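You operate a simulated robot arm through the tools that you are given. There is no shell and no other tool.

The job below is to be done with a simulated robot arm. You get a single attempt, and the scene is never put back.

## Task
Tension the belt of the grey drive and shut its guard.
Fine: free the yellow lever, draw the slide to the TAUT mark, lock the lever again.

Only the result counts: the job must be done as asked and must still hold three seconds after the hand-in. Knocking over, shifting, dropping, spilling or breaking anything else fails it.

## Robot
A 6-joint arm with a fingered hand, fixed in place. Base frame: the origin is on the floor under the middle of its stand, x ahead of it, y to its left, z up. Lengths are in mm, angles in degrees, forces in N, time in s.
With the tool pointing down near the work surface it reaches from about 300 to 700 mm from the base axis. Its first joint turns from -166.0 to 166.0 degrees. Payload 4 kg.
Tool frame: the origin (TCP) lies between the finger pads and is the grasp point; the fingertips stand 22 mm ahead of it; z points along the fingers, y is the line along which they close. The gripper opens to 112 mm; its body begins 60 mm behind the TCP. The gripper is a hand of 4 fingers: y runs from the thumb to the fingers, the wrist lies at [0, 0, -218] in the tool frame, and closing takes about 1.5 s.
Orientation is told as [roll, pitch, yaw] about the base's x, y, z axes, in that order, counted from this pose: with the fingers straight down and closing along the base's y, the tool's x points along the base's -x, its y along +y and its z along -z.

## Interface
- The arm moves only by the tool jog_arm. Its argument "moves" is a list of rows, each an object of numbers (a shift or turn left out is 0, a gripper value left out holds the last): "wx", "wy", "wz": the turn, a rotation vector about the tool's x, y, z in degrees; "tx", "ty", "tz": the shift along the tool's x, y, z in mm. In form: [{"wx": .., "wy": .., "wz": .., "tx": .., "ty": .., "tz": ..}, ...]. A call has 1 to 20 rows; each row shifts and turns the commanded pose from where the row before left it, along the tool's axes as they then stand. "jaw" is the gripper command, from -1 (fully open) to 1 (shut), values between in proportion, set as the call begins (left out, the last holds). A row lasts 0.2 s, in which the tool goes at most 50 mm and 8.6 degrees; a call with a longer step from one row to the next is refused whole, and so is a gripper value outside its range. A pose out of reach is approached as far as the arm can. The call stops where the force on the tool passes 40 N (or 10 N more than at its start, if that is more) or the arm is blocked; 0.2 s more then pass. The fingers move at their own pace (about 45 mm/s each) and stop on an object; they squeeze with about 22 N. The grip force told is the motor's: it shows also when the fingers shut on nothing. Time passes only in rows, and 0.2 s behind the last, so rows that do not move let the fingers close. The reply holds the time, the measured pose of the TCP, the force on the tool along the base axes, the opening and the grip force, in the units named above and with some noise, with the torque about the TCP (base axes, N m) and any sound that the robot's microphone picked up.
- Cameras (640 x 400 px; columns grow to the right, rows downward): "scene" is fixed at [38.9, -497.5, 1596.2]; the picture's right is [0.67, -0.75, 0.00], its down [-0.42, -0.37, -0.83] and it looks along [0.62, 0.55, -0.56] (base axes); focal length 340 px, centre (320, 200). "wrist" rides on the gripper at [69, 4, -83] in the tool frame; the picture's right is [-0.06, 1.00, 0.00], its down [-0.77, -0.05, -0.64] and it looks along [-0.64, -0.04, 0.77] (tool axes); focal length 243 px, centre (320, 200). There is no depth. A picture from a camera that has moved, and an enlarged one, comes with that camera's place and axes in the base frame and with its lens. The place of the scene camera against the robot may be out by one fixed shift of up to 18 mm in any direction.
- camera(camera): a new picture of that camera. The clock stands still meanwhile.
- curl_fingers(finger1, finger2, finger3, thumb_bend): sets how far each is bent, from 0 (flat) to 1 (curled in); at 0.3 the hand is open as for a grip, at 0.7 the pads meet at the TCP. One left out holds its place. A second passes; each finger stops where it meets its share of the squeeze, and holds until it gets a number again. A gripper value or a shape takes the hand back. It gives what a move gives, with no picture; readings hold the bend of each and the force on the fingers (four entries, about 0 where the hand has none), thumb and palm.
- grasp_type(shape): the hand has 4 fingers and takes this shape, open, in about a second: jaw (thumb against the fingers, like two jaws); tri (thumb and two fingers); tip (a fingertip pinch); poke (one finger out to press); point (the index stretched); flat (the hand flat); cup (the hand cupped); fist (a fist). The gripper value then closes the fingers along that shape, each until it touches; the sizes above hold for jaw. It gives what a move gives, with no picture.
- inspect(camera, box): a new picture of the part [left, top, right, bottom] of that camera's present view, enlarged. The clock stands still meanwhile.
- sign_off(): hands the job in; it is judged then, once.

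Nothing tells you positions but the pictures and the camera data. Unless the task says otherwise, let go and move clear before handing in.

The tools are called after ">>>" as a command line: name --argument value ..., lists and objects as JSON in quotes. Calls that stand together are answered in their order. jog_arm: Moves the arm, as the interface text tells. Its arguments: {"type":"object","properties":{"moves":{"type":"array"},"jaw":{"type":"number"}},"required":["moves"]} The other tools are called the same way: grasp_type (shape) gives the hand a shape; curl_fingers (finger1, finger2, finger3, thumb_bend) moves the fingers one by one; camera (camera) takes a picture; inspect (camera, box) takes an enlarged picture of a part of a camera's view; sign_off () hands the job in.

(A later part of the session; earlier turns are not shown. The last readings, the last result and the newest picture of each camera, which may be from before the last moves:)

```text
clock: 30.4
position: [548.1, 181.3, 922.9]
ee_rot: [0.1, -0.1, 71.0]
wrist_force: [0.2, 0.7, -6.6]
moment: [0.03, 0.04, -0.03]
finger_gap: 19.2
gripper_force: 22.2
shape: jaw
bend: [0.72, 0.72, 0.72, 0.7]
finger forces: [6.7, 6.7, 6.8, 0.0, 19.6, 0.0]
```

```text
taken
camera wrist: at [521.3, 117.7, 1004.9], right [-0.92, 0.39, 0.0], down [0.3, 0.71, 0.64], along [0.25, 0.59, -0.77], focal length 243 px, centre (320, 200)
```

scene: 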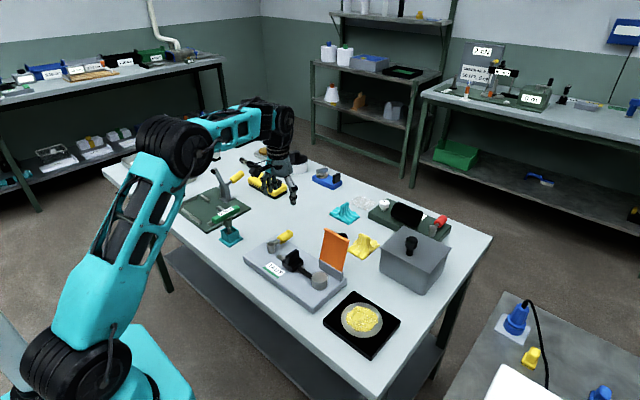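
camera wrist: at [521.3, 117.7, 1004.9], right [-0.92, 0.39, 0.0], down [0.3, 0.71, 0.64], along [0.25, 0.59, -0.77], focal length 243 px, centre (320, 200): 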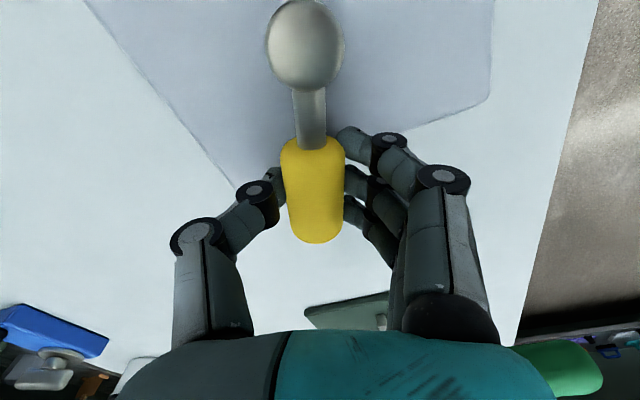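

Gripped again at R≈59 mm. I'll swing the lever back towards its locked position.

>>> jog_arm --moves '[{"ty": -6.2, "tx": 0.32, "wz": 6}, {"ty": -6.2, "tx": 0.32, "wz": 6}, {"ty": -6.2, "tx": 0.32, "wz": 6}, {"ty": -6.2, "tx": 0.32, "wz": 6}]'

>>> jog_arm --moves '[{"ty": -6.2, "tx": 0.32, "wz": 6}, {"ty": -6.2, "tx": 0.32, "wz": 6}, {"ty": -6.2, "tx": 0.32, "wz": 6}, {"ty": -6.2, "tx": 0.32, "wz": 6}]'

```text
clock: 31.4
position: [568.8, 169.3, 923.6]
ee_rot: [0.1, 0.2, 46.9]
wrist_force: [-0.3, 0.6, -14.1]
moment: [0.07, 0.05, -0.05]
finger_gap: 18.7
gripper_force: 21.7
shape: jaw
bend: [0.72, 0.72, 0.72, 0.7]
finger forces: [7.4, 7.0, 7.0, 0.1, 20.3, 0.0]
```

```text
clock: 32.4
position: [583.0, 150.0, 923.2]
ee_rot: [0.0, 0.1, 22.9]
wrist_force: [-4.6, 0.6, -16.4]
moment: [0.04, 0.1, -0.07]
finger_gap: 18.7
gripper_force: 22.1
shape: jaw
bend: [0.72, 0.72, 0.72, 0.7]
finger forces: [7.6, 7.3, 6.9, 0.1, 20.8, 0.0]
```

>>> jog_arm --moves '[{"ty": -6.2, "tx": 0.32, "wz": 6}, {"ty": -6.2, "tx": 0.32, "wz": 6}, {"ty": -5.2, "tx": 0.3, "wz": 5}]'

>>> jog_arm --moves '[{"ty": -2.1, "wz": 2}, {"ty": -2.1, "wz": 2}, {"ty": -2.1, "wz": 2}]'

>>> camera --camera "wrist"

```text
clock: 33.2
position: [588.0, 133.8, 923.5]
ee_rot: [0.0, 0.1, 6.0]
wrist_force: [-7.1, 1.3, -16.3]
moment: [0.11, 0.1, -0.11]
finger_gap: 18.6
gripper_force: 21.8
shape: jaw
bend: [0.72, 0.72, 0.72, 0.7]
finger forces: [7.8, 7.2, 6.9, 0.0, 21.0, 0.0]
```

```text
clock: 34.0
position: [587.8, 128.4, 924.2]
ee_rot: [0.1, 0.1, 0.1]
wrist_force: [-8.9, 8.5, -17.2]
moment: [0.26, 0.09, 0.08]
finger_gap: 17.8
gripper_force: 22.2
shape: jaw
bend: [0.72, 0.71, 0.71, 0.7]
finger forces: [8.5, 8.8, 9.2, 0.0, 19.2, 0.0]
```

```text
taken
camera wrist: at [518.9, 132.1, 1005.9], right [0.06, 1.0, 0.0], down [0.77, -0.05, 0.64], along [0.64, -0.04, -0.77], focal length 243 px, centre (320, 200)
```

wrist: 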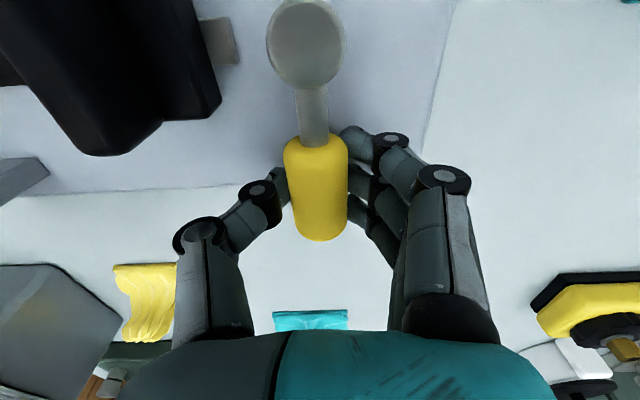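

The lever is meeting its lock stop (reaction rising in +y). I'll press slightly further to seat it fully.

>>> jog_arm --moves '[{"ty": -1.2, "wz": 1}, {"ty": -1.2, "wz": 0.5}, {}]'

>>> camera --camera "wrist"

```text
clock: 34.8
position: [587.5, 125.9, 924.1]
ee_rot: [0.0, 0.1, -1.4]
wrist_force: [-9.0, 18.1, -18.8]
moment: [0.42, 0.14, 0.23]
finger_gap: 17.2
gripper_force: 21.7
shape: jaw
bend: [0.71, 0.71, 0.71, 0.7]
finger forces: [9.7, 10.2, 10.7, 0.0, 16.9, 0.0]
```

```text
taken
camera wrist: at [519.0, 131.2, 1006.2], right [0.09, 1.0, 0.0], down [0.76, -0.07, 0.64], along [0.64, -0.06, -0.77], focal length 243 px, centre (320, 200)
```

wrist: 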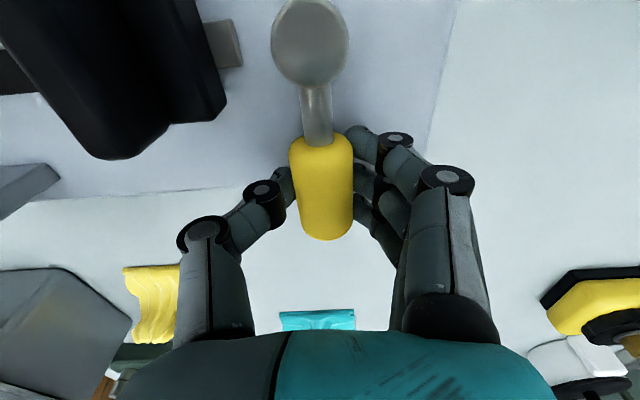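

The lever is seated at its stop, pointing +x as at the start. I'll release it and rise.

>>> jog_arm --moves '[{"ty": 1}, {}, {}, {}, {}, {}]' --jaw -0.3

>>> jog_arm --moves '[{"tz": -30}, {"tz": -40}, {"tz": -40}, {"tz": -30}]'

>>> camera --camera "wrist"

>>> inspect --camera "wrist" --box '[140, 0, 400, 150]'

>>> inspect --camera "scene" --box '[230, 190, 390, 310]'

```text
clock: 36.2
position: [587.4, 124.8, 924.2]
ee_rot: [0.0, 0.0, -1.4]
wrist_force: [0.0, -0.1, 0.2]
moment: [0.0, -0.02, 0.0]
finger_gap: 72.5
gripper_force: 0.1
shape: jaw
bend: [0.7, 0.7, 0.7, 0.67]
finger forces: [0.0, 0.0, 0.0, 0.0, 0.1, 0.1]
```

```text
clock: 37.2
position: [589.1, 124.1, 1061.8]
ee_rot: [-0.1, 0.0, -1.5]
wrist_force: [-0.7, 0.6, 0.1]
moment: [-0.05, 0.02, 0.01]
finger_gap: 72.8
gripper_force: 0.0
shape: jaw
bend: [0.7, 0.7, 0.7, 0.67]
finger forces: [0.0, 0.0, 0.0, 0.0, 0.0, 0.0]
```

```text
taken
camera wrist: at [520.1, 131.1, 1145.3], right [0.09, 1.0, 0.0], down [0.76, -0.07, 0.64], along [0.64, -0.06, -0.77], focal length 243 px, centre (320, 200)
```

wrist: 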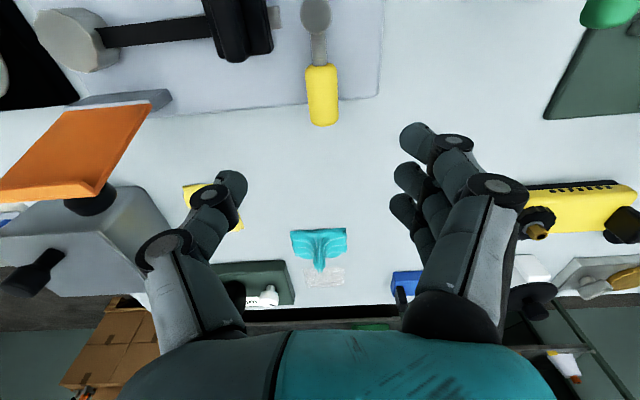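

```text
2.46 times, centred on (270, 75) of wrist
camera zoom: at [520.1, 131.1, 1145.3], right [0.09, 1.0, 0.0], down [0.76, -0.07, 0.64], along [0.64, -0.06, -0.77], focal length 597 px, centre (443, 508)
```

zoom: 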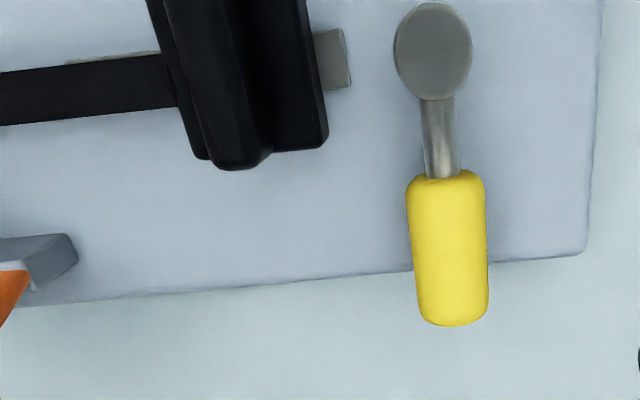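

```text
3.33 times, centred on (310, 250) of scene
camera zoom: at [38.9, -497.5, 1596.2], right [0.67, -0.75, 0.0], down [-0.42, -0.37, -0.83], along [0.62, 0.55, -0.56], focal length 1133 px, centre (353, 33)
```

zoom: 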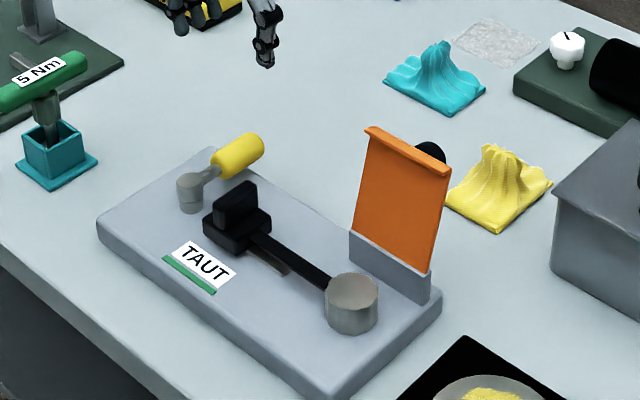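

The slide is on the mark and the lever points +x, locked. Now the guard: an orange flap hinged at about (580, y −110…−28, z≈918), leaning back, with a knob on its outer face. I'll go high over to its far side and turn the hand so the camera faces away from the flap.

>>> jog_arm --moves '[{"tz": -45}, {"tx": -18, "ty": -40}, {"tx": -18, "ty": -40}, {"tx": -18, "ty": -40}, {"tx": -18, "ty": -40}, {"tx": -18, "ty": -39}, {"wz": 8}, {"wz": 8}, {"wz": 8}, {"wz": 8}, {"wz": 8}]' --jaw 1

>>> camera --camera "wrist"

>>> camera --camera "scene"

```text
clock: 39.6
position: [663.2, -64.8, 1107.6]
ee_rot: [0.0, 0.0, -41.7]
wrist_force: [0.7, -0.3, -1.5]
moment: [-0.01, 0.0, 0.02]
finger_gap: 0.0
gripper_force: 22.2
shape: jaw
bend: [0.66, 0.55, 0.66, 0.65]
finger forces: [0.0, 0.1, 0.0, 0.0, 0.1, 0.0]
out of reach, approached as far as the arm can: row 6
```

```text
taken
camera wrist: at [614.7, -16.6, 1189.9], right [0.71, 0.7, 0.0], down [0.54, -0.55, 0.64], along [0.45, -0.46, -0.77], focal length 243 px, centre (320, 200)
```

wrist: 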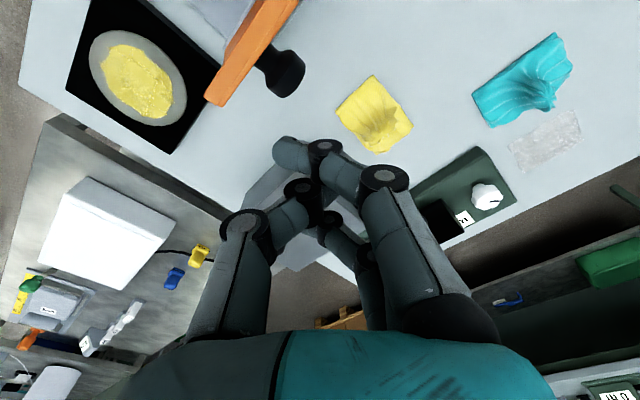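

```text
taken
```

scene: 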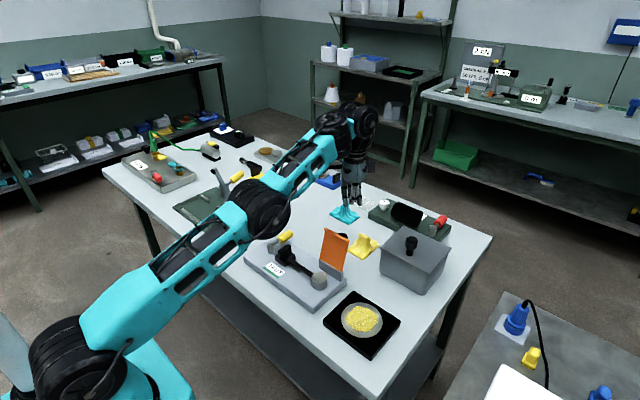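

The arm is at the edge of its reach at this height. I'll lower a little (still above the guard top) and finish turning the hand.

>>> jog_arm --moves '[{"tz": 25}, {"wz": 8}, {"wz": 8}, {"wz": 8}, {"wz": 8}, {"wz": 8}, {"wz": 8}]'

>>> camera --camera "wrist"

```text
clock: 41.2
position: [668.6, -66.9, 1084.4]
ee_rot: [0.0, 0.0, -89.7]
wrist_force: [-0.1, -0.2, -0.5]
moment: [0.02, 0.04, -0.01]
finger_gap: 0.0
gripper_force: 21.4
shape: jaw
bend: [0.66, 0.55, 0.66, 0.65]
finger forces: [0.0, 0.0, 0.0, 0.1, 0.0, 0.0]
out of reach, approached as far as the arm can: row 1
```

```text
taken
camera wrist: at [673.3, 2.7, 1166.8], right [1.0, -0.06, 0.0], down [-0.04, -0.77, 0.64], along [-0.04, -0.64, -0.77], focal length 243 px, centre (320, 200)
```

wrist: 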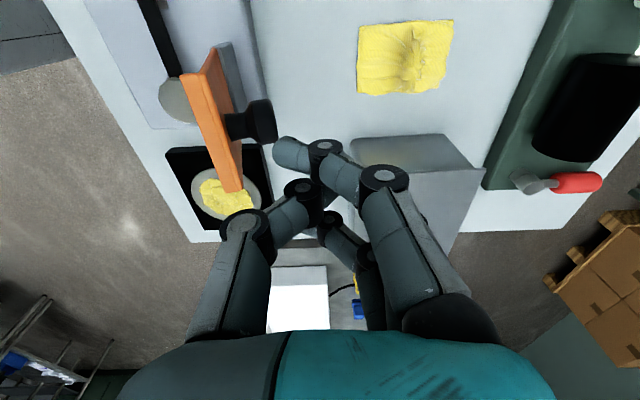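

>>> inspect --camera "wrist" --box '[130, 20, 330, 220]'

>>> jog_arm --moves '[{"tz": 20}, {"wz": 8}, {"wz": 8}, {"wz": 8}, {"wz": 8}, {"wz": 8}, {"wz": 8}, {"wz": 8}, {"wz": 8}, {"wz": 8}, {"wz": 8}, {"wz": 8}, {"wz": 2}]'

>>> camera --camera "wrist"

```text
2.00 times, centred on (230, 120) of wrist
camera zoom: at [673.3, 2.7, 1166.8], right [1.0, -0.06, 0.0], down [-0.04, -0.77, 0.64], along [-0.04, -0.64, -0.77], focal length 485 px, centre (500, 360)
```

zoom: 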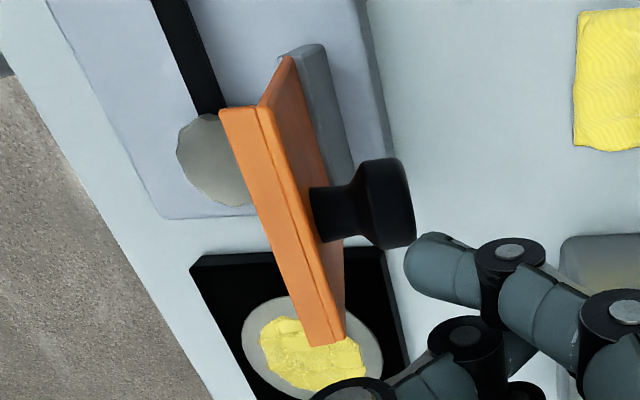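

```text
clock: 44.0
position: [675.8, -66.9, 1066.2]
ee_rot: [0.1, -0.1, -179.5]
wrist_force: [0.2, 0.6, -0.1]
moment: [-0.03, -0.02, -0.01]
finger_gap: 0.0
gripper_force: 21.9
shape: jaw
bend: [0.66, 0.55, 0.66, 0.65]
finger forces: [0.0, 0.0, 0.0, 0.1, 0.0, 0.0]
out of reach, approached as far as the arm can: row 1
```

```text
taken
camera wrist: at [744.6, -71.1, 1148.7], right [-0.06, -1.0, 0.0], down [-0.76, 0.04, 0.64], along [-0.64, 0.04, -0.77], focal length 243 px, centre (320, 200)
```

wrist: 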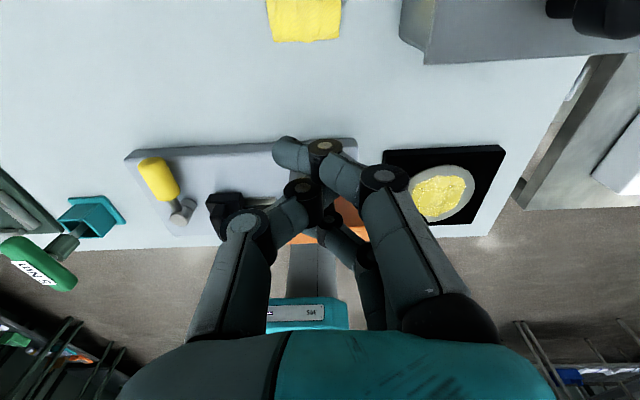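

The hand now faces the flap from behind with the camera on the far side. I'll descend to about z=990, just behind the guard's knob, with slightly more standoff in x.

>>> jog_arm --moves '[{"tz": 25, "tx": 5}, {"tz": 25, "tx": 5}]'

>>> camera --camera "wrist"

>>> inspect --camera "scene" --box '[280, 170, 440, 310]'

```text
clock: 44.6
position: [689.0, -67.8, 1016.0]
ee_rot: [0.0, -0.2, -179.6]
wrist_force: [0.0, -0.3, -0.3]
moment: [-0.02, -0.02, 0.02]
finger_gap: 0.1
gripper_force: 22.3
shape: jaw
bend: [0.66, 0.55, 0.66, 0.65]
finger forces: [0.0, 0.0, 0.1, 0.1, 0.0, 0.0]
out of reach, approached as far as the arm can: row 2
```

```text
taken
camera wrist: at [758.0, -71.8, 1099.4], right [-0.06, -1.0, 0.0], down [-0.76, 0.04, 0.64], along [-0.64, 0.04, -0.77], focal length 243 px, centre (320, 200)
```

wrist: 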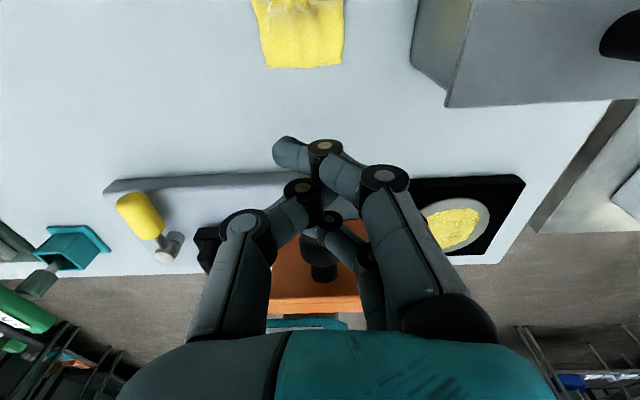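

```text
2.86 times, centred on (360, 240) of scene
camera zoom: at [38.9, -497.5, 1596.2], right [0.67, -0.75, 0.0], down [-0.42, -0.37, -0.83], along [0.62, 0.55, -0.56], focal length 971 px, centre (206, 86)
```

zoom: 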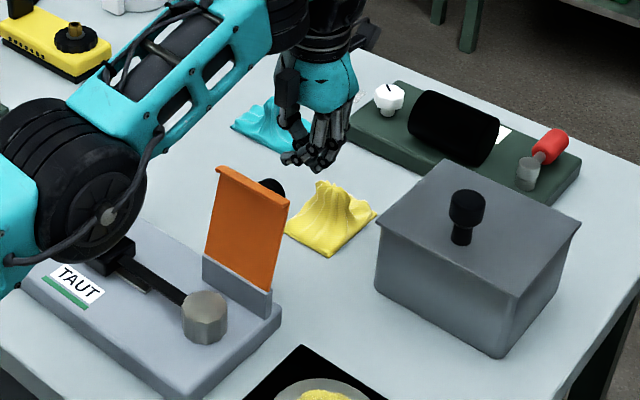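

>>> jog_arm --moves '[{"tz": 13}, {"tz": 13}]'

>>> jog_arm --moves '[{"tx": -5}, {"tx": -5}, {"tx": -5}, {"tx": -5}]'

>>> camera --camera "wrist"

>>> inspect --camera "scene" --box '[280, 170, 440, 310]'

```text
clock: 45.2
position: [692.7, -67.7, 992.4]
ee_rot: [0.0, -0.2, -179.6]
wrist_force: [-0.1, 0.5, -0.8]
moment: [0.05, 0.0, -0.02]
finger_gap: 0.0
gripper_force: 21.8
shape: jaw
bend: [0.66, 0.55, 0.66, 0.65]
finger forces: [0.0, 0.0, 0.1, 0.0, 0.1, 0.0]
out of reach, approached as far as the arm can: row 2
```

```text
clock: 46.2
position: [673.2, -69.1, 992.0]
ee_rot: [0.0, 0.0, -179.5]
wrist_force: [0.2, -0.3, -0.9]
moment: [-0.01, -0.01, 0.06]
finger_gap: 0.0
gripper_force: 21.8
shape: jaw
bend: [0.66, 0.55, 0.66, 0.65]
finger forces: [0.0, 0.0, 0.1, 0.0, 0.1, 0.0]
out of reach, approached as far as the arm can: row 1
```

```text
taken
camera wrist: at [743.0, -71.9, 1074.7], right [-0.06, -1.0, 0.0], down [-0.77, 0.04, 0.64], along [-0.64, 0.04, -0.77], focal length 243 px, centre (320, 200)
```

wrist: 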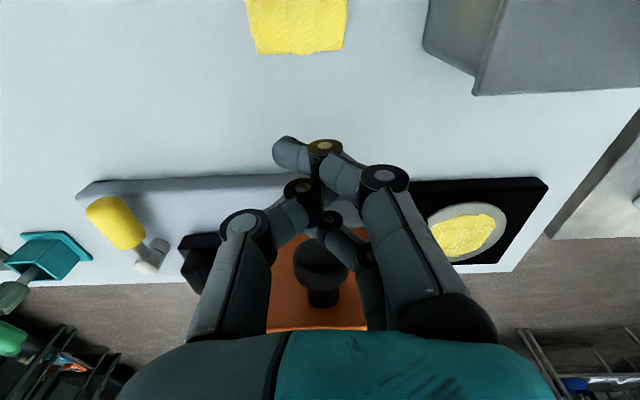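

```text
2.86 times, centred on (360, 240) of scene
camera zoom: at [38.9, -497.5, 1596.2], right [0.67, -0.75, 0.0], down [-0.42, -0.37, -0.83], along [0.62, 0.55, -0.56], focal length 971 px, centre (206, 86)
```

zoom: 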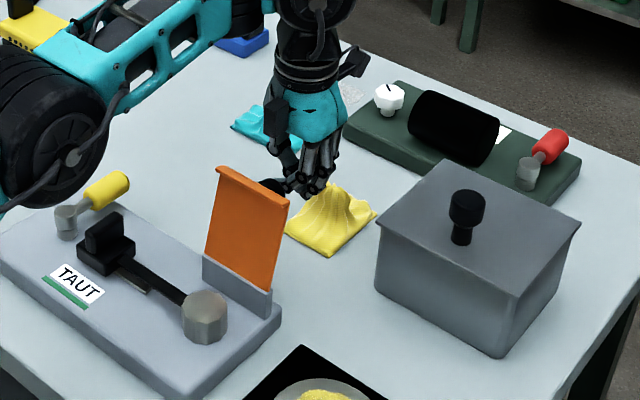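

The fingers are just behind the knob. I'll push gently towards −x in small steps.

>>> jog_arm --moves '[{"tx": -5}, {"tx": -5}, {"tx": -5}, {"tx": -5}]'

>>> inspect --camera "scene" --box '[280, 170, 440, 310]'

```text
clock: 47.2
position: [653.6, -68.1, 993.0]
ee_rot: [0.1, 0.0, -179.5]
wrist_force: [0.6, -0.3, 1.0]
moment: [-0.02, 0.0, 0.01]
finger_gap: 0.0
gripper_force: 22.1
shape: jaw
bend: [0.66, 0.55, 0.66, 0.65]
finger forces: [0.0, 0.0, 0.3, 0.0, 0.0, 0.1]
```

```text
2.86 times, centred on (360, 240) of scene
camera zoom: at [38.9, -497.5, 1596.2], right [0.67, -0.75, 0.0], down [-0.42, -0.37, -0.83], along [0.62, 0.55, -0.56], focal length 971 px, centre (206, 86)
```

zoom: 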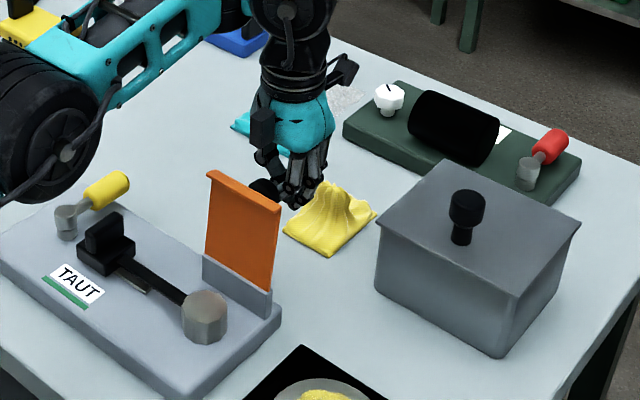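

The flap is swinging with almost no resistance. Continuing.

>>> jog_arm --moves '[{"tx": -5}, {"tx": -5}, {"tx": -5}, {"tx": -5}, {"tx": -5}, {"tx": -5}]'

>>> camera --camera "wrist"

>>> inspect --camera "scene" --box '[280, 170, 440, 310]'

```text
clock: 48.6
position: [630.9, -67.9, 992.9]
ee_rot: [0.0, -0.1, -179.5]
wrist_force: [0.6, 0.0, 0.3]
moment: [0.0, 0.01, 0.01]
finger_gap: 0.1
gripper_force: 22.2
shape: jaw
bend: [0.66, 0.55, 0.66, 0.65]
finger forces: [0.0, 0.0, 0.1, 0.0, 0.1, 0.0]
out of reach, approached as far as the arm can: row 6
```

```text
taken
camera wrist: at [699.7, -73.1, 1076.2], right [-0.06, -1.0, 0.0], down [-0.76, 0.04, 0.64], along [-0.64, 0.04, -0.77], focal length 243 px, centre (320, 200)
```

wrist: 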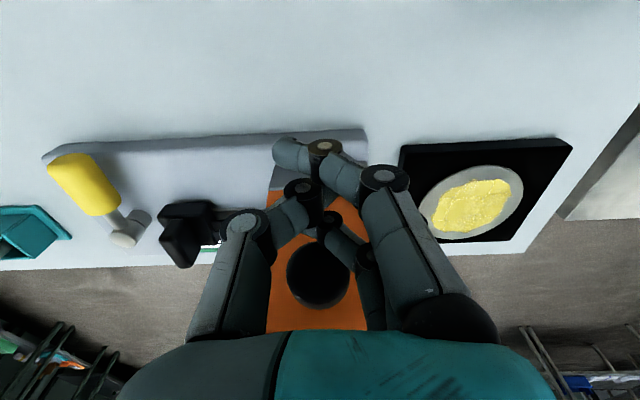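

```text
2.86 times, centred on (360, 240) of scene
camera zoom: at [38.9, -497.5, 1596.2], right [0.67, -0.75, 0.0], down [-0.42, -0.37, -0.83], along [0.62, 0.55, -0.56], focal length 971 px, centre (206, 86)
```

zoom: 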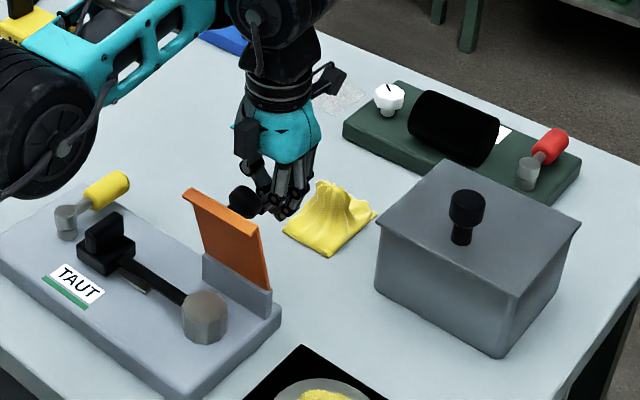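

The flap is past vertical. The "out of reach" note suggests a wrist-joint limit, so I'll turn the hand back a few degrees and keep pushing.

>>> jog_arm --moves '[{"wz": -6}, {"wz": -6}, {"tx": -4.9, "ty": -1}, {"tx": -4.9, "ty": -1}, {"tx": -4.9, "ty": -1}, {"tx": -4.9, "ty": -1}]'

>>> inspect --camera "scene" --box '[280, 170, 440, 310]'

```text
clock: 50.0
position: [630.6, -69.4, 993.2]
ee_rot: [0.0, 0.1, -167.5]
wrist_force: [-0.9, 0.0, -0.3]
moment: [0.0, -0.04, 0.0]
finger_gap: 0.0
gripper_force: 22.1
shape: jaw
bend: [0.66, 0.55, 0.66, 0.65]
finger forces: [0.0, 0.0, 0.0, 0.0, 0.0, 0.0]
out of reach, approached as far as the arm can: row 3, 4, 5, 6
```

```text
2.86 times, centred on (360, 240) of scene
camera zoom: at [38.9, -497.5, 1596.2], right [0.67, -0.75, 0.0], down [-0.42, -0.37, -0.83], along [0.62, 0.55, -0.56], focal length 971 px, centre (206, 86)
```

zoom: 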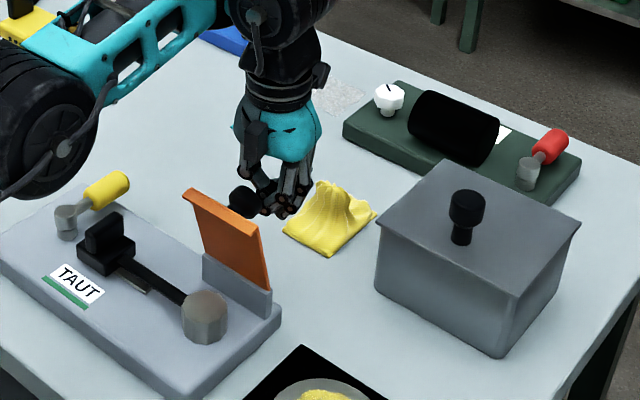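

>>> camera --camera "scene"

>>> camera --camera "wrist"

```text
taken
```

scene: 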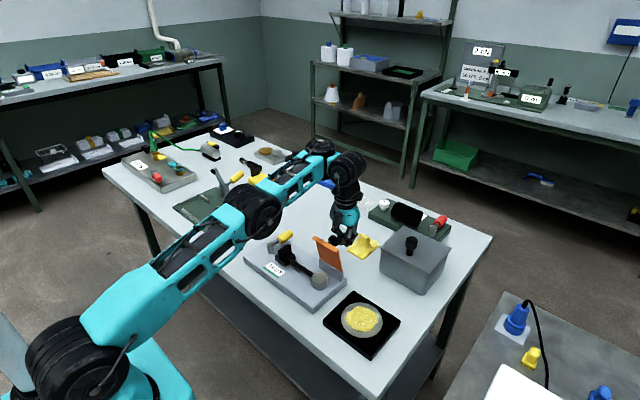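

```text
taken
camera wrist: at [699.2, -58.8, 1076.2], right [0.15, -0.99, 0.0], down [-0.76, -0.12, 0.64], along [-0.64, -0.1, -0.77], focal length 243 px, centre (320, 200)
```

wrist: 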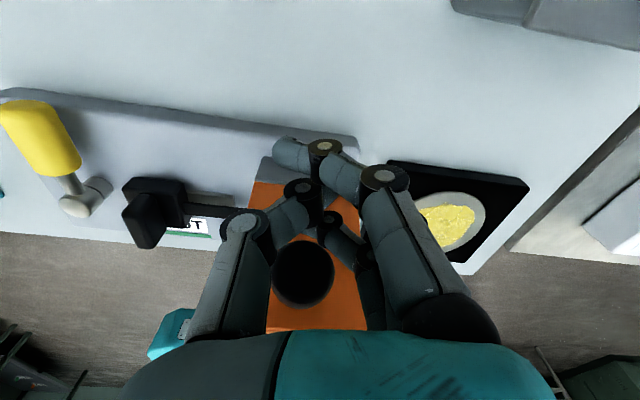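

The arm refuses −x at this pose, so I'll probe: rise slightly first and then retreat inward, to see which joint limit is in play.

>>> jog_arm --moves '[{"tz": -20}]'

>>> jog_arm --moves '[{"tx": -8}, {}]'

```text
clock: 50.4
position: [630.7, -69.6, 1013.3]
ee_rot: [0.0, 0.1, -167.5]
wrist_force: [-0.2, 0.4, 0.0]
moment: [0.0, 0.02, -0.02]
finger_gap: 0.0
gripper_force: 22.0
shape: jaw
bend: [0.66, 0.55, 0.66, 0.65]
finger forces: [0.0, 0.0, 0.1, 0.0, 0.1, 0.0]
```

```text
clock: 51.0
position: [623.4, -70.5, 1015.1]
ee_rot: [0.1, -0.1, -167.7]
wrist_force: [1.4, -0.3, -0.1]
moment: [0.03, 0.02, 0.03]
finger_gap: 0.0
gripper_force: 21.8
shape: jaw
bend: [0.66, 0.55, 0.66, 0.65]
finger forces: [0.1, 0.1, 0.0, 0.0, 0.0, 0.0]
```

Higher up it can move inward, so the limit belongs to this flipped wrist pose. I'll back off, turn the hand to yaw −90° (side-on view of the flap, a wrist pose nearer the default), and push from there.

>>> jog_arm --moves '[{"tx": 15, "tz": -20}, {"tx": 5, "tz": -10}, {"wz": -8.5}, {"wz": -8.5}, {"wz": -8.5}, {"wz": -8.5}, {"wz": -8.5}, {"wz": -8.5}, {"wz": -8.5}, {"wz": -8.5}, {"wz": -8.5}]'

>>> camera --camera "wrist"

>>> camera --camera "scene"

```text
clock: 53.4
position: [641.4, -65.5, 1044.0]
ee_rot: [-0.1, 0.0, -90.9]
wrist_force: [0.7, 0.7, -0.1]
moment: [-0.02, 0.01, 0.0]
finger_gap: 0.2
gripper_force: 21.8
shape: jaw
bend: [0.66, 0.55, 0.66, 0.65]
finger forces: [0.1, 0.0, 0.1, 0.0, 0.0, 0.1]
```

```text
taken
camera wrist: at [647.7, 2.4, 1125.8], right [1.0, -0.08, 0.0], down [-0.06, -0.76, 0.64], along [-0.05, -0.64, -0.77], focal length 243 px, centre (320, 200)
```

wrist: 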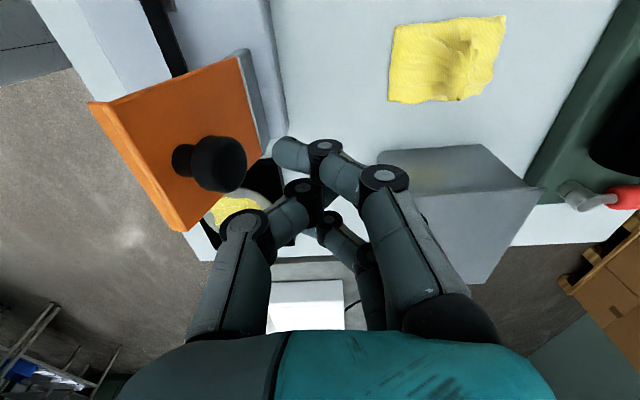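

```text
taken
```

scene: 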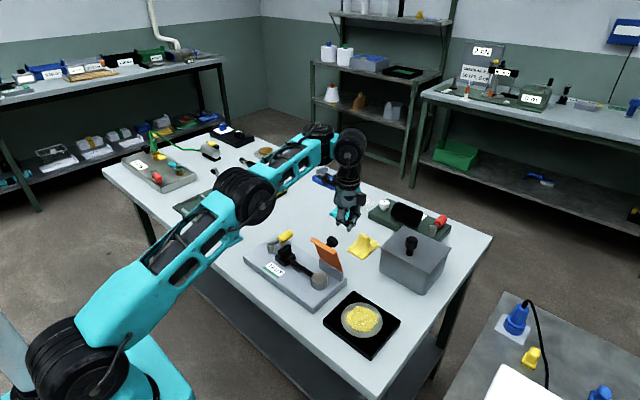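

The side view shows the flap about 27° past vertical, with its knob near (578, −73, 995). I'll lower to z≈1000 and push −x again.

>>> jog_arm --moves '[{"tz": 22}, {"tz": 22}, {"ty": -6, "tx": -1}, {"ty": -6, "tx": -1}, {"ty": -6, "tx": -1}, {"ty": -6}]'

>>> camera --camera "wrist"

```text
clock: 54.8
position: [627.6, -70.5, 1002.1]
ee_rot: [0.0, -0.1, -91.0]
wrist_force: [-0.2, 0.1, -0.4]
moment: [-0.02, -0.01, -0.01]
finger_gap: 0.0
gripper_force: 21.8
shape: jaw
bend: [0.66, 0.55, 0.66, 0.65]
finger forces: [0.1, 0.0, 0.0, 0.0, 0.1, 0.1]
out of reach, approached as far as the arm can: row 5, 6
```

```text
taken
camera wrist: at [633.4, -1.8, 1085.0], right [1.0, -0.08, 0.0], down [-0.06, -0.76, 0.64], along [-0.05, -0.64, -0.77], focal length 243 px, centre (320, 200)
```

wrist: 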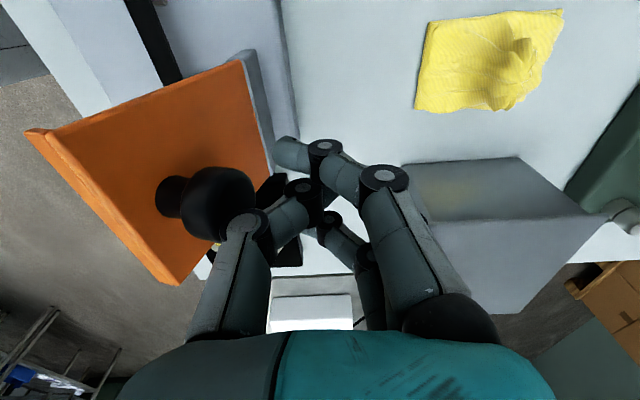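

>>> inspect --camera "scene" --box '[0, 100, 400, 400]'

```text
1.33 times, centred on (200, 250) of scene
camera zoom: at [38.9, -497.5, 1596.2], right [0.67, -0.75, 0.0], down [-0.42, -0.37, -0.83], along [0.62, 0.55, -0.56], focal length 453 px, centre (480, 133)
```

zoom: 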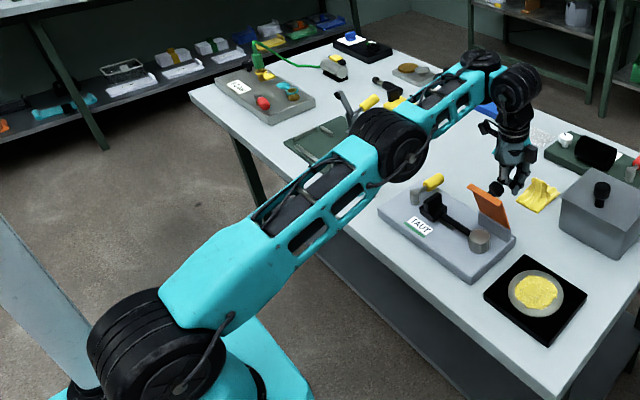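

The limit doesn't depend on yaw alone. I'll go back up, return to yaw 0 (the pose family that reached everything earlier), and then retry the push from there.

>>> jog_arm --moves '[{"tz": -30}, {"tz": -30}, {"wz": -8.5}, {"wz": -8.5}, {"wz": -8.5}, {"wz": -8.5}, {"wz": -8.5}, {"wz": -8.5}, {"wz": -8.5}, {"wz": -8.5}, {"wz": -8.5}, {"wz": -8.5}, {"wz": -6}]'

>>> camera --camera "wrist"

>>> inspect --camera "scene" --box '[0, 100, 480, 400]'

```text
clock: 57.6
position: [627.5, -71.1, 1061.8]
ee_rot: [0.0, 0.0, 0.1]
wrist_force: [-0.5, 0.1, -0.4]
moment: [-0.02, 0.01, -0.02]
finger_gap: 0.0
gripper_force: 22.1
shape: jaw
bend: [0.66, 0.55, 0.66, 0.65]
finger forces: [0.0, 0.1, 0.1, 0.0, 0.0, 0.0]
```

```text
taken
camera wrist: at [558.3, -66.2, 1144.6], right [0.06, 1.0, 0.0], down [0.77, -0.05, 0.64], along [0.64, -0.04, -0.77], focal length 243 px, centre (320, 200)
```

wrist: 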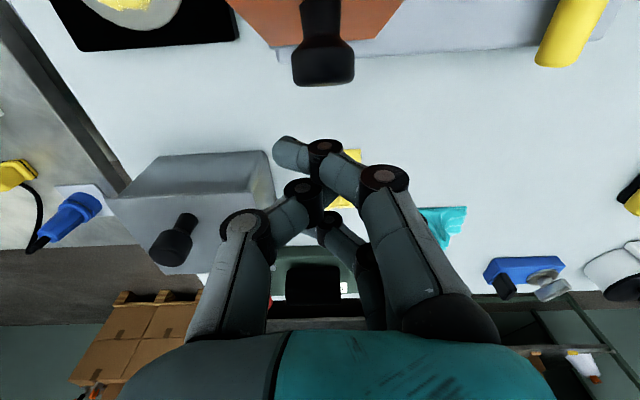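

```text
1.33 times, centred on (240, 250) of scene
camera zoom: at [38.9, -497.5, 1596.2], right [0.67, -0.75, 0.0], down [-0.42, -0.37, -0.83], along [0.62, 0.55, -0.56], focal length 453 px, centre (427, 133)
```

zoom: 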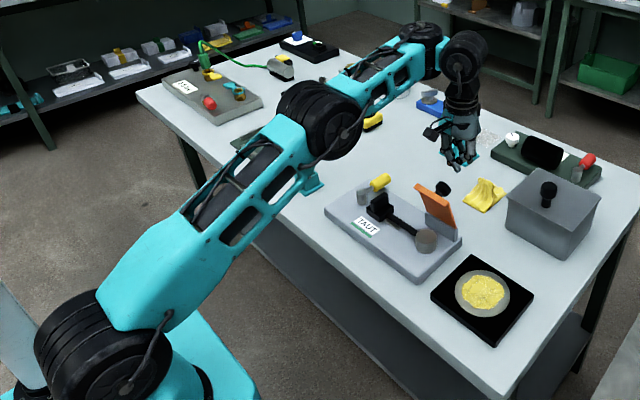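

At yaw 0 the knob cap sits near (588, −66, 995), just ahead of the fingers. I'll descend behind it and test pushing −x in this pose.

>>> jog_arm --moves '[{"tx": -8, "tz": 20}, {"tz": 22}, {"tz": 20}]'

>>> jog_arm --moves '[{"tx": 5}, {"tx": 5}, {"tx": 5}, {"tx": 5}]'

>>> camera --camera "wrist"

```text
clock: 58.4
position: [635.7, -70.7, 1000.3]
ee_rot: [-0.1, -0.1, 0.0]
wrist_force: [0.0, 0.8, -0.4]
moment: [-0.01, -0.01, -0.02]
finger_gap: 0.0
gripper_force: 22.2
shape: jaw
bend: [0.66, 0.55, 0.66, 0.65]
finger forces: [0.0, 0.0, 0.0, 0.1, 0.0, 0.1]
```

```text
clock: 59.4
position: [630.1, -70.1, 1000.3]
ee_rot: [0.0, 0.0, 0.0]
wrist_force: [-0.9, 0.1, -0.3]
moment: [-0.03, 0.03, -0.05]
finger_gap: 0.0
gripper_force: 22.3
shape: jaw
bend: [0.66, 0.55, 0.66, 0.65]
finger forces: [0.0, 0.1, 0.1, 0.0, 0.0, 0.0]
out of reach, approached as far as the arm can: row 2, 3, 4
```

```text
taken
camera wrist: at [561.9, -66.3, 1083.1], right [0.06, 1.0, 0.0], down [0.77, -0.05, 0.64], along [0.64, -0.04, -0.77], focal length 243 px, centre (320, 200)
```

wrist: 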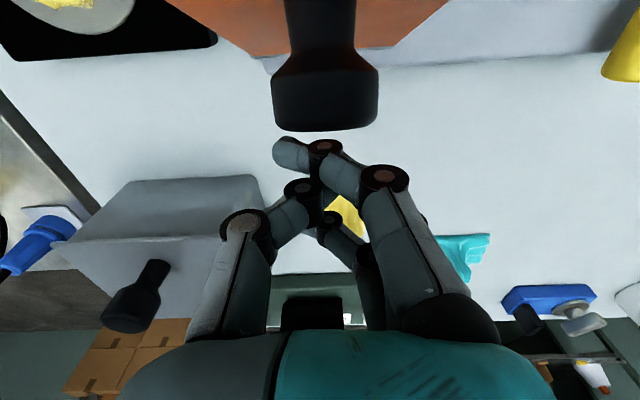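

The limit is independent of yaw, so something in the arm posture is restricting it. I'll rise and move back inward at height to see whether the arm regains its earlier freedom there.

>>> jog_arm --moves '[{"tz": -30}, {"tz": -35}, {"tx": 10, "ty": 25}, {"tx": 10, "ty": 25}, {"tx": 10, "ty": 25}, {"tx": 10, "ty": 25}, {"tx": 0, "ty": 25}, {"tx": 0, "ty": 25}]'

>>> jog_arm --moves '[{"tx": 15}, {"tx": 15}, {"tx": 15}, {"tx": 15}]'

>>> inspect --camera "scene" --box '[0, 100, 480, 400]'

```text
clock: 61.2
position: [602.6, 80.8, 1070.8]
ee_rot: [0.1, 0.0, 0.1]
wrist_force: [-0.8, 0.3, 0.4]
moment: [-0.01, 0.02, 0.01]
finger_gap: 0.0
gripper_force: 22.0
shape: jaw
bend: [0.66, 0.55, 0.66, 0.65]
finger forces: [0.0, 0.1, 0.1, 0.1, 0.0, 0.0]
out of reach, approached as far as the arm can: row 5, 6
```

```text
clock: 62.2
position: [587.7, 84.9, 1088.5]
ee_rot: [0.0, 0.0, 0.0]
wrist_force: [-0.1, -0.1, 0.3]
moment: [-0.01, 0.0, 0.0]
finger_gap: 0.1
gripper_force: 22.5
shape: jaw
bend: [0.66, 0.55, 0.66, 0.65]
finger forces: [0.1, 0.1, 0.0, 0.0, 0.0, 0.0]
out of reach, approached as far as the arm can: row 1, 2, 3, 4
```

```text
1.33 times, centred on (240, 250) of scene
camera zoom: at [38.9, -497.5, 1596.2], right [0.67, -0.75, 0.0], down [-0.42, -0.37, -0.83], along [0.62, 0.55, -0.56], focal length 453 px, centre (427, 133)
```

zoom: 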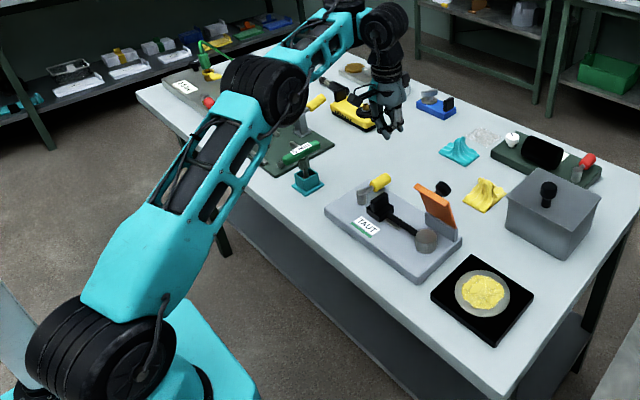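

In this posture the wrist must keep a certain distance from the base. That can still work if I tilt the hand progressively (fingers pointing back towards −x) as the flap comes down. I'll return behind the flap at yaw −90° first.

>>> jog_arm --moves '[{"tx": -13, "ty": -39, "tz": 6}, {"tx": -13, "ty": -39, "tz": 6}, {"tx": -13, "ty": -39, "tz": 6}, {"tx": -12, "ty": -38, "tz": 6}, {"wz": 8.5}, {"wz": 8.5}, {"wz": 8.5}, {"wz": 8.5}, {"wz": 8.5}, {"wz": 8.5}, {"wz": 8.5}, {"wz": 8.5}, {"wz": 8.5}, {"wz": 8.5}, {"wz": 5}]'

>>> camera --camera "wrist"

```text
clock: 65.4
position: [637.5, -70.8, 1065.2]
ee_rot: [0.1, -0.1, -90.1]
wrist_force: [-0.1, 0.1, 0.2]
moment: [-0.01, -0.03, -0.04]
finger_gap: 0.1
gripper_force: 22.2
shape: jaw
bend: [0.66, 0.55, 0.66, 0.65]
finger forces: [0.1, 0.0, 0.0, 0.0, 0.0, 0.0]
```

```text
taken
camera wrist: at [643.9, -1.2, 1147.0], right [1.0, -0.07, 0.0], down [-0.05, -0.77, 0.64], along [-0.04, -0.64, -0.77], focal length 243 px, centre (320, 200)
```

wrist: 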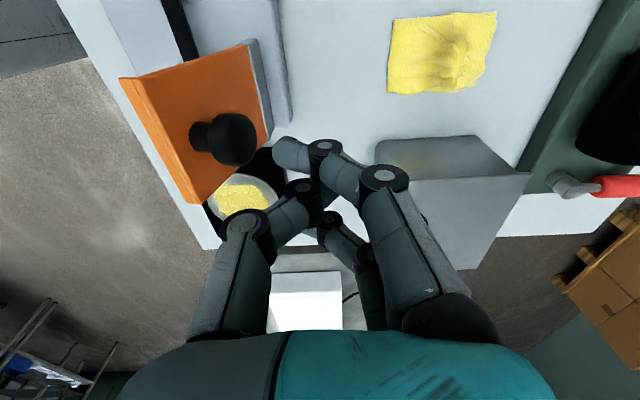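

>>> jog_arm --moves '[{"tz": 25}, {"tz": 25}, {"wx": 4}, {"wx": 4}]'

>>> camera --camera "wrist"

```text
clock: 66.4
position: [642.3, -72.9, 1014.4]
ee_rot: [-5.7, -0.2, -90.1]
wrist_force: [0.3, 0.3, 0.3]
moment: [-0.01, 0.01, -0.01]
finger_gap: 0.3
gripper_force: 21.8
shape: jaw
bend: [0.66, 0.55, 0.66, 0.65]
finger forces: [0.0, 0.1, 0.0, 0.1, 0.0, 0.2]
out of reach, approached as far as the arm can: row 4
```

```text
taken
camera wrist: at [654.7, -3.7, 1095.5], right [0.99, -0.07, -0.1], down [0.01, -0.76, 0.65], along [-0.12, -0.64, -0.76], focal length 243 px, centre (320, 200)
```

wrist: 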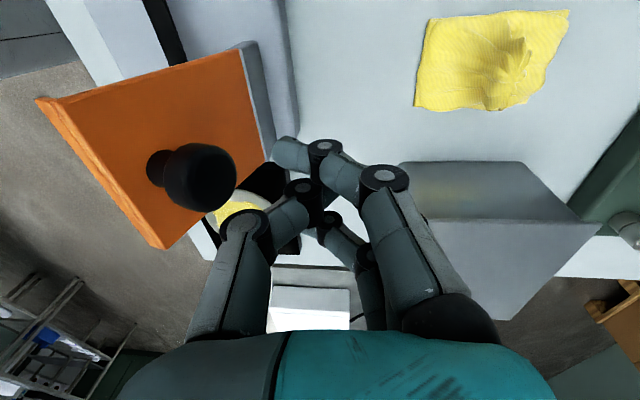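

>>> inspect --camera "scene" --box '[120, 100, 400, 275]'

>>> jog_arm --moves '[{"wx": -4}, {"wx": -6}, {"wx": -6}]'

```text
2.29 times, centred on (260, 188) of scene
camera zoom: at [38.9, -497.5, 1596.2], right [0.67, -0.75, 0.0], down [-0.42, -0.37, -0.83], along [0.62, 0.55, -0.56], focal length 777 px, centre (457, 229)
```

zoom: 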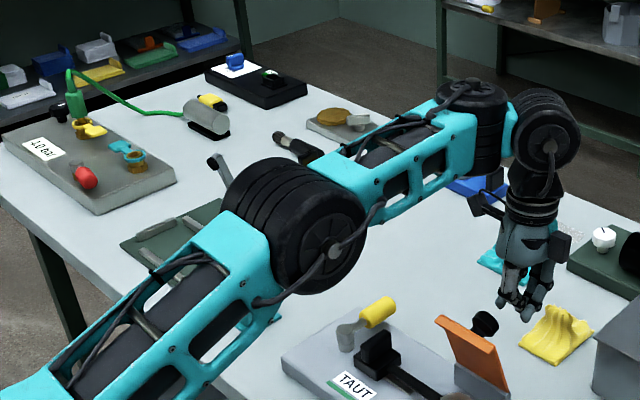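

```text
clock: 67.2
position: [654.8, -74.3, 1018.8]
ee_rot: [8.0, 0.0, -90.0]
wrist_force: [-0.5, 0.7, 0.7]
moment: [-0.02, 0.01, -0.01]
finger_gap: 0.0
gripper_force: 22.3
shape: jaw
bend: [0.66, 0.55, 0.66, 0.65]
finger forces: [0.1, 0.1, 0.1, 0.0, 0.1, 0.1]
out of reach, approached as far as the arm can: row 3
```

Looking at the wrist joints, one of them appears to line up with the hand axis at exactly this reach, a wrist singularity, which would explain why small steps inward stall. I'll level the hand, rise clear above the flap, and cross that zone with one large step.

>>> jog_arm --moves '[{"wx": 4}, {"wx": 4}, {"tz": -25}, {"tz": -25}]'

```text
clock: 68.2
position: [655.0, -75.8, 1067.5]
ee_rot: [-0.1, 0.0, -90.0]
wrist_force: [0.3, 0.2, -0.2]
moment: [0.02, -0.01, 0.02]
finger_gap: 0.0
gripper_force: 22.3
shape: jaw
bend: [0.66, 0.55, 0.66, 0.65]
finger forces: [0.0, 0.0, 0.0, 0.0, 0.0, 0.1]
```

>>> jog_arm --moves '[{"ty": -25}, {"ty": -49}, {"ty": -49}]'

```text
clock: 69.0
position: [582.7, -82.6, 1098.7]
ee_rot: [-0.2, 0.0, -90.1]
wrist_force: [0.6, 0.0, -0.1]
moment: [0.0, 0.04, -0.03]
finger_gap: 0.0
gripper_force: 21.7
shape: jaw
bend: [0.66, 0.55, 0.66, 0.65]
finger forces: [0.1, 0.1, 0.1, 0.1, 0.0, 0.0]
out of reach, approached as far as the arm can: row 2, 3
```

The reachable edge looks like a fold in the wrist (one wrist joint kinked sideways). I'll unfold it by moving radially outward at height until the arm is nearly straight, then come back purely radially in large steps.

>>> jog_arm --moves '[{"ty": 24, "tx": -3.4}, {"ty": 24, "tx": -3.4}, {"ty": 23, "tx": -3.2}, {}]'

>>> inspect --camera "scene" --box '[120, 80, 440, 280]'

```text
clock: 70.0
position: [650.6, -89.8, 1099.8]
ee_rot: [0.1, 0.3, -90.1]
wrist_force: [-0.2, 0.2, 0.3]
moment: [-0.02, 0.0, 0.03]
finger_gap: 0.1
gripper_force: 22.2
shape: jaw
bend: [0.66, 0.55, 0.66, 0.65]
finger forces: [0.0, 0.0, 0.0, 0.0, 0.0, 0.0]
out of reach, approached as far as the arm can: row 3
```

```text
2.00 times, centred on (280, 180) of scene
camera zoom: at [38.9, -497.5, 1596.2], right [0.67, -0.75, 0.0], down [-0.42, -0.37, -0.83], along [0.62, 0.55, -0.56], focal length 680 px, centre (400, 240)
```

zoom: 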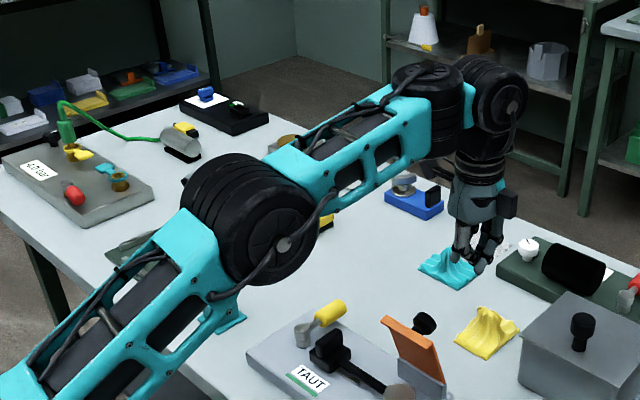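

>>> jog_arm --moves '[{"ty": -48.5, "tx": 6.7}, {"ty": -48.5, "tx": 6.7}]'

```text
clock: 70.6
position: [574.0, -80.6, 1111.9]
ee_rot: [-0.3, 0.1, -90.0]
wrist_force: [0.3, -0.8, -0.3]
moment: [0.0, -0.02, 0.02]
finger_gap: 0.0
gripper_force: 21.6
shape: jaw
bend: [0.66, 0.55, 0.66, 0.65]
finger forces: [0.0, 0.1, 0.0, 0.0, 0.1, 0.0]
out of reach, approached as far as the arm can: row 2
```

>>> inspect --camera "scene" --box '[120, 60, 440, 260]'

>>> camera --camera "scene"

```text
2.00 times, centred on (280, 160) of scene
camera zoom: at [38.9, -497.5, 1596.2], right [0.67, -0.75, 0.0], down [-0.42, -0.37, -0.83], along [0.62, 0.55, -0.56], focal length 680 px, centre (400, 280)
```

zoom: 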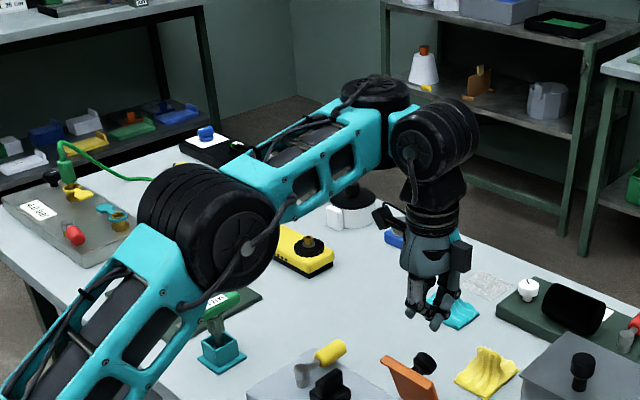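

```text
taken
```

scene: 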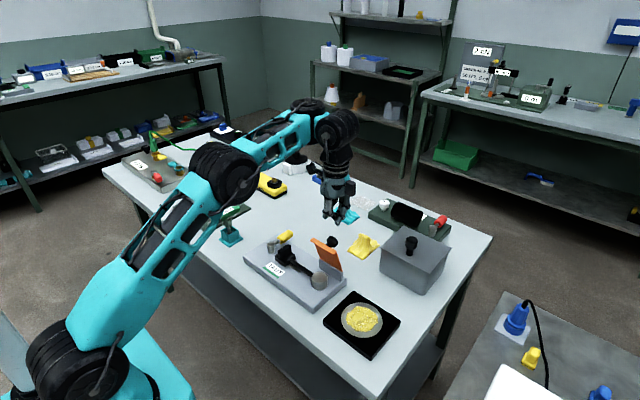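

The picture confirms it: the last wrist drum has swung sideways about 90°, so the wrist is folded. I'll extend again to straighten it, then pass the singular point by tilting the hand in the arm's own plane (fingers outward), which shouldn't involve that joint.

>>> jog_arm --moves '[{"ty": 25, "tx": -3.5}, {"ty": 25, "tx": -3.5}, {"ty": 25, "tx": -3.5}, {"ty": 4, "tx": -0.6}]'

>>> inspect --camera "scene" --box '[120, 60, 440, 260]'

```text
clock: 71.6
position: [651.1, -91.2, 1111.6]
ee_rot: [0.0, 0.0, -90.0]
wrist_force: [-0.3, -1.3, 0.5]
moment: [0.02, -0.03, 0.01]
finger_gap: 0.0
gripper_force: 22.5
shape: jaw
bend: [0.66, 0.55, 0.66, 0.65]
finger forces: [0.0, 0.1, 0.0, 0.0, 0.0, 0.0]
```

```text
2.00 times, centred on (280, 160) of scene
camera zoom: at [38.9, -497.5, 1596.2], right [0.67, -0.75, 0.0], down [-0.42, -0.37, -0.83], along [0.62, 0.55, -0.56], focal length 680 px, centre (400, 280)
```

zoom: 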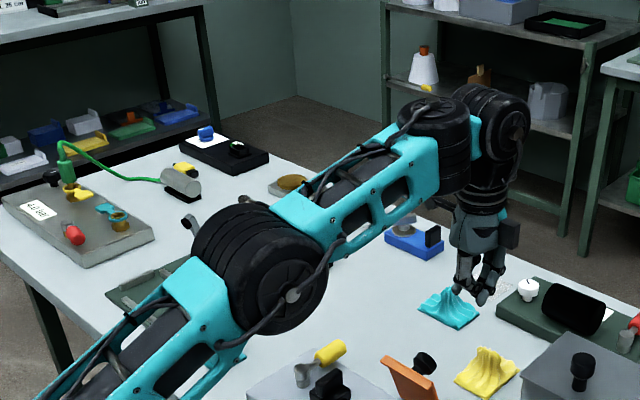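

The wrist is straight again. Now the in-plane tilt, fingers outward.

>>> jog_arm --moves '[{"wx": -7.9, "wy": -1.1}, {"wx": -7.9, "wy": -1.1}, {"wx": -7.9, "wy": -1.1}]'

>>> inspect --camera "scene" --box '[120, 60, 440, 260]'

```text
clock: 72.4
position: [652.9, -91.5, 1112.4]
ee_rot: [23.7, -3.2, -90.7]
wrist_force: [0.3, 0.2, 0.7]
moment: [0.0, 0.05, -0.01]
finger_gap: 0.0
gripper_force: 22.0
shape: jaw
bend: [0.66, 0.55, 0.66, 0.65]
finger forces: [0.1, 0.1, 0.0, 0.0, 0.0, 0.0]
```

```text
2.00 times, centred on (280, 160) of scene
camera zoom: at [38.9, -497.5, 1596.2], right [0.67, -0.75, 0.0], down [-0.42, -0.37, -0.83], along [0.62, 0.55, -0.56], focal length 680 px, centre (400, 280)
```

zoom: 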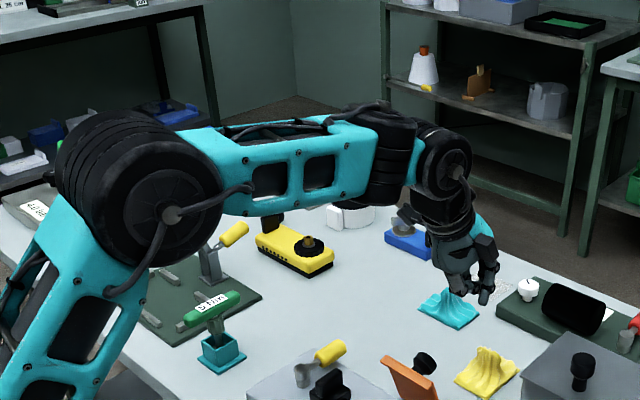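

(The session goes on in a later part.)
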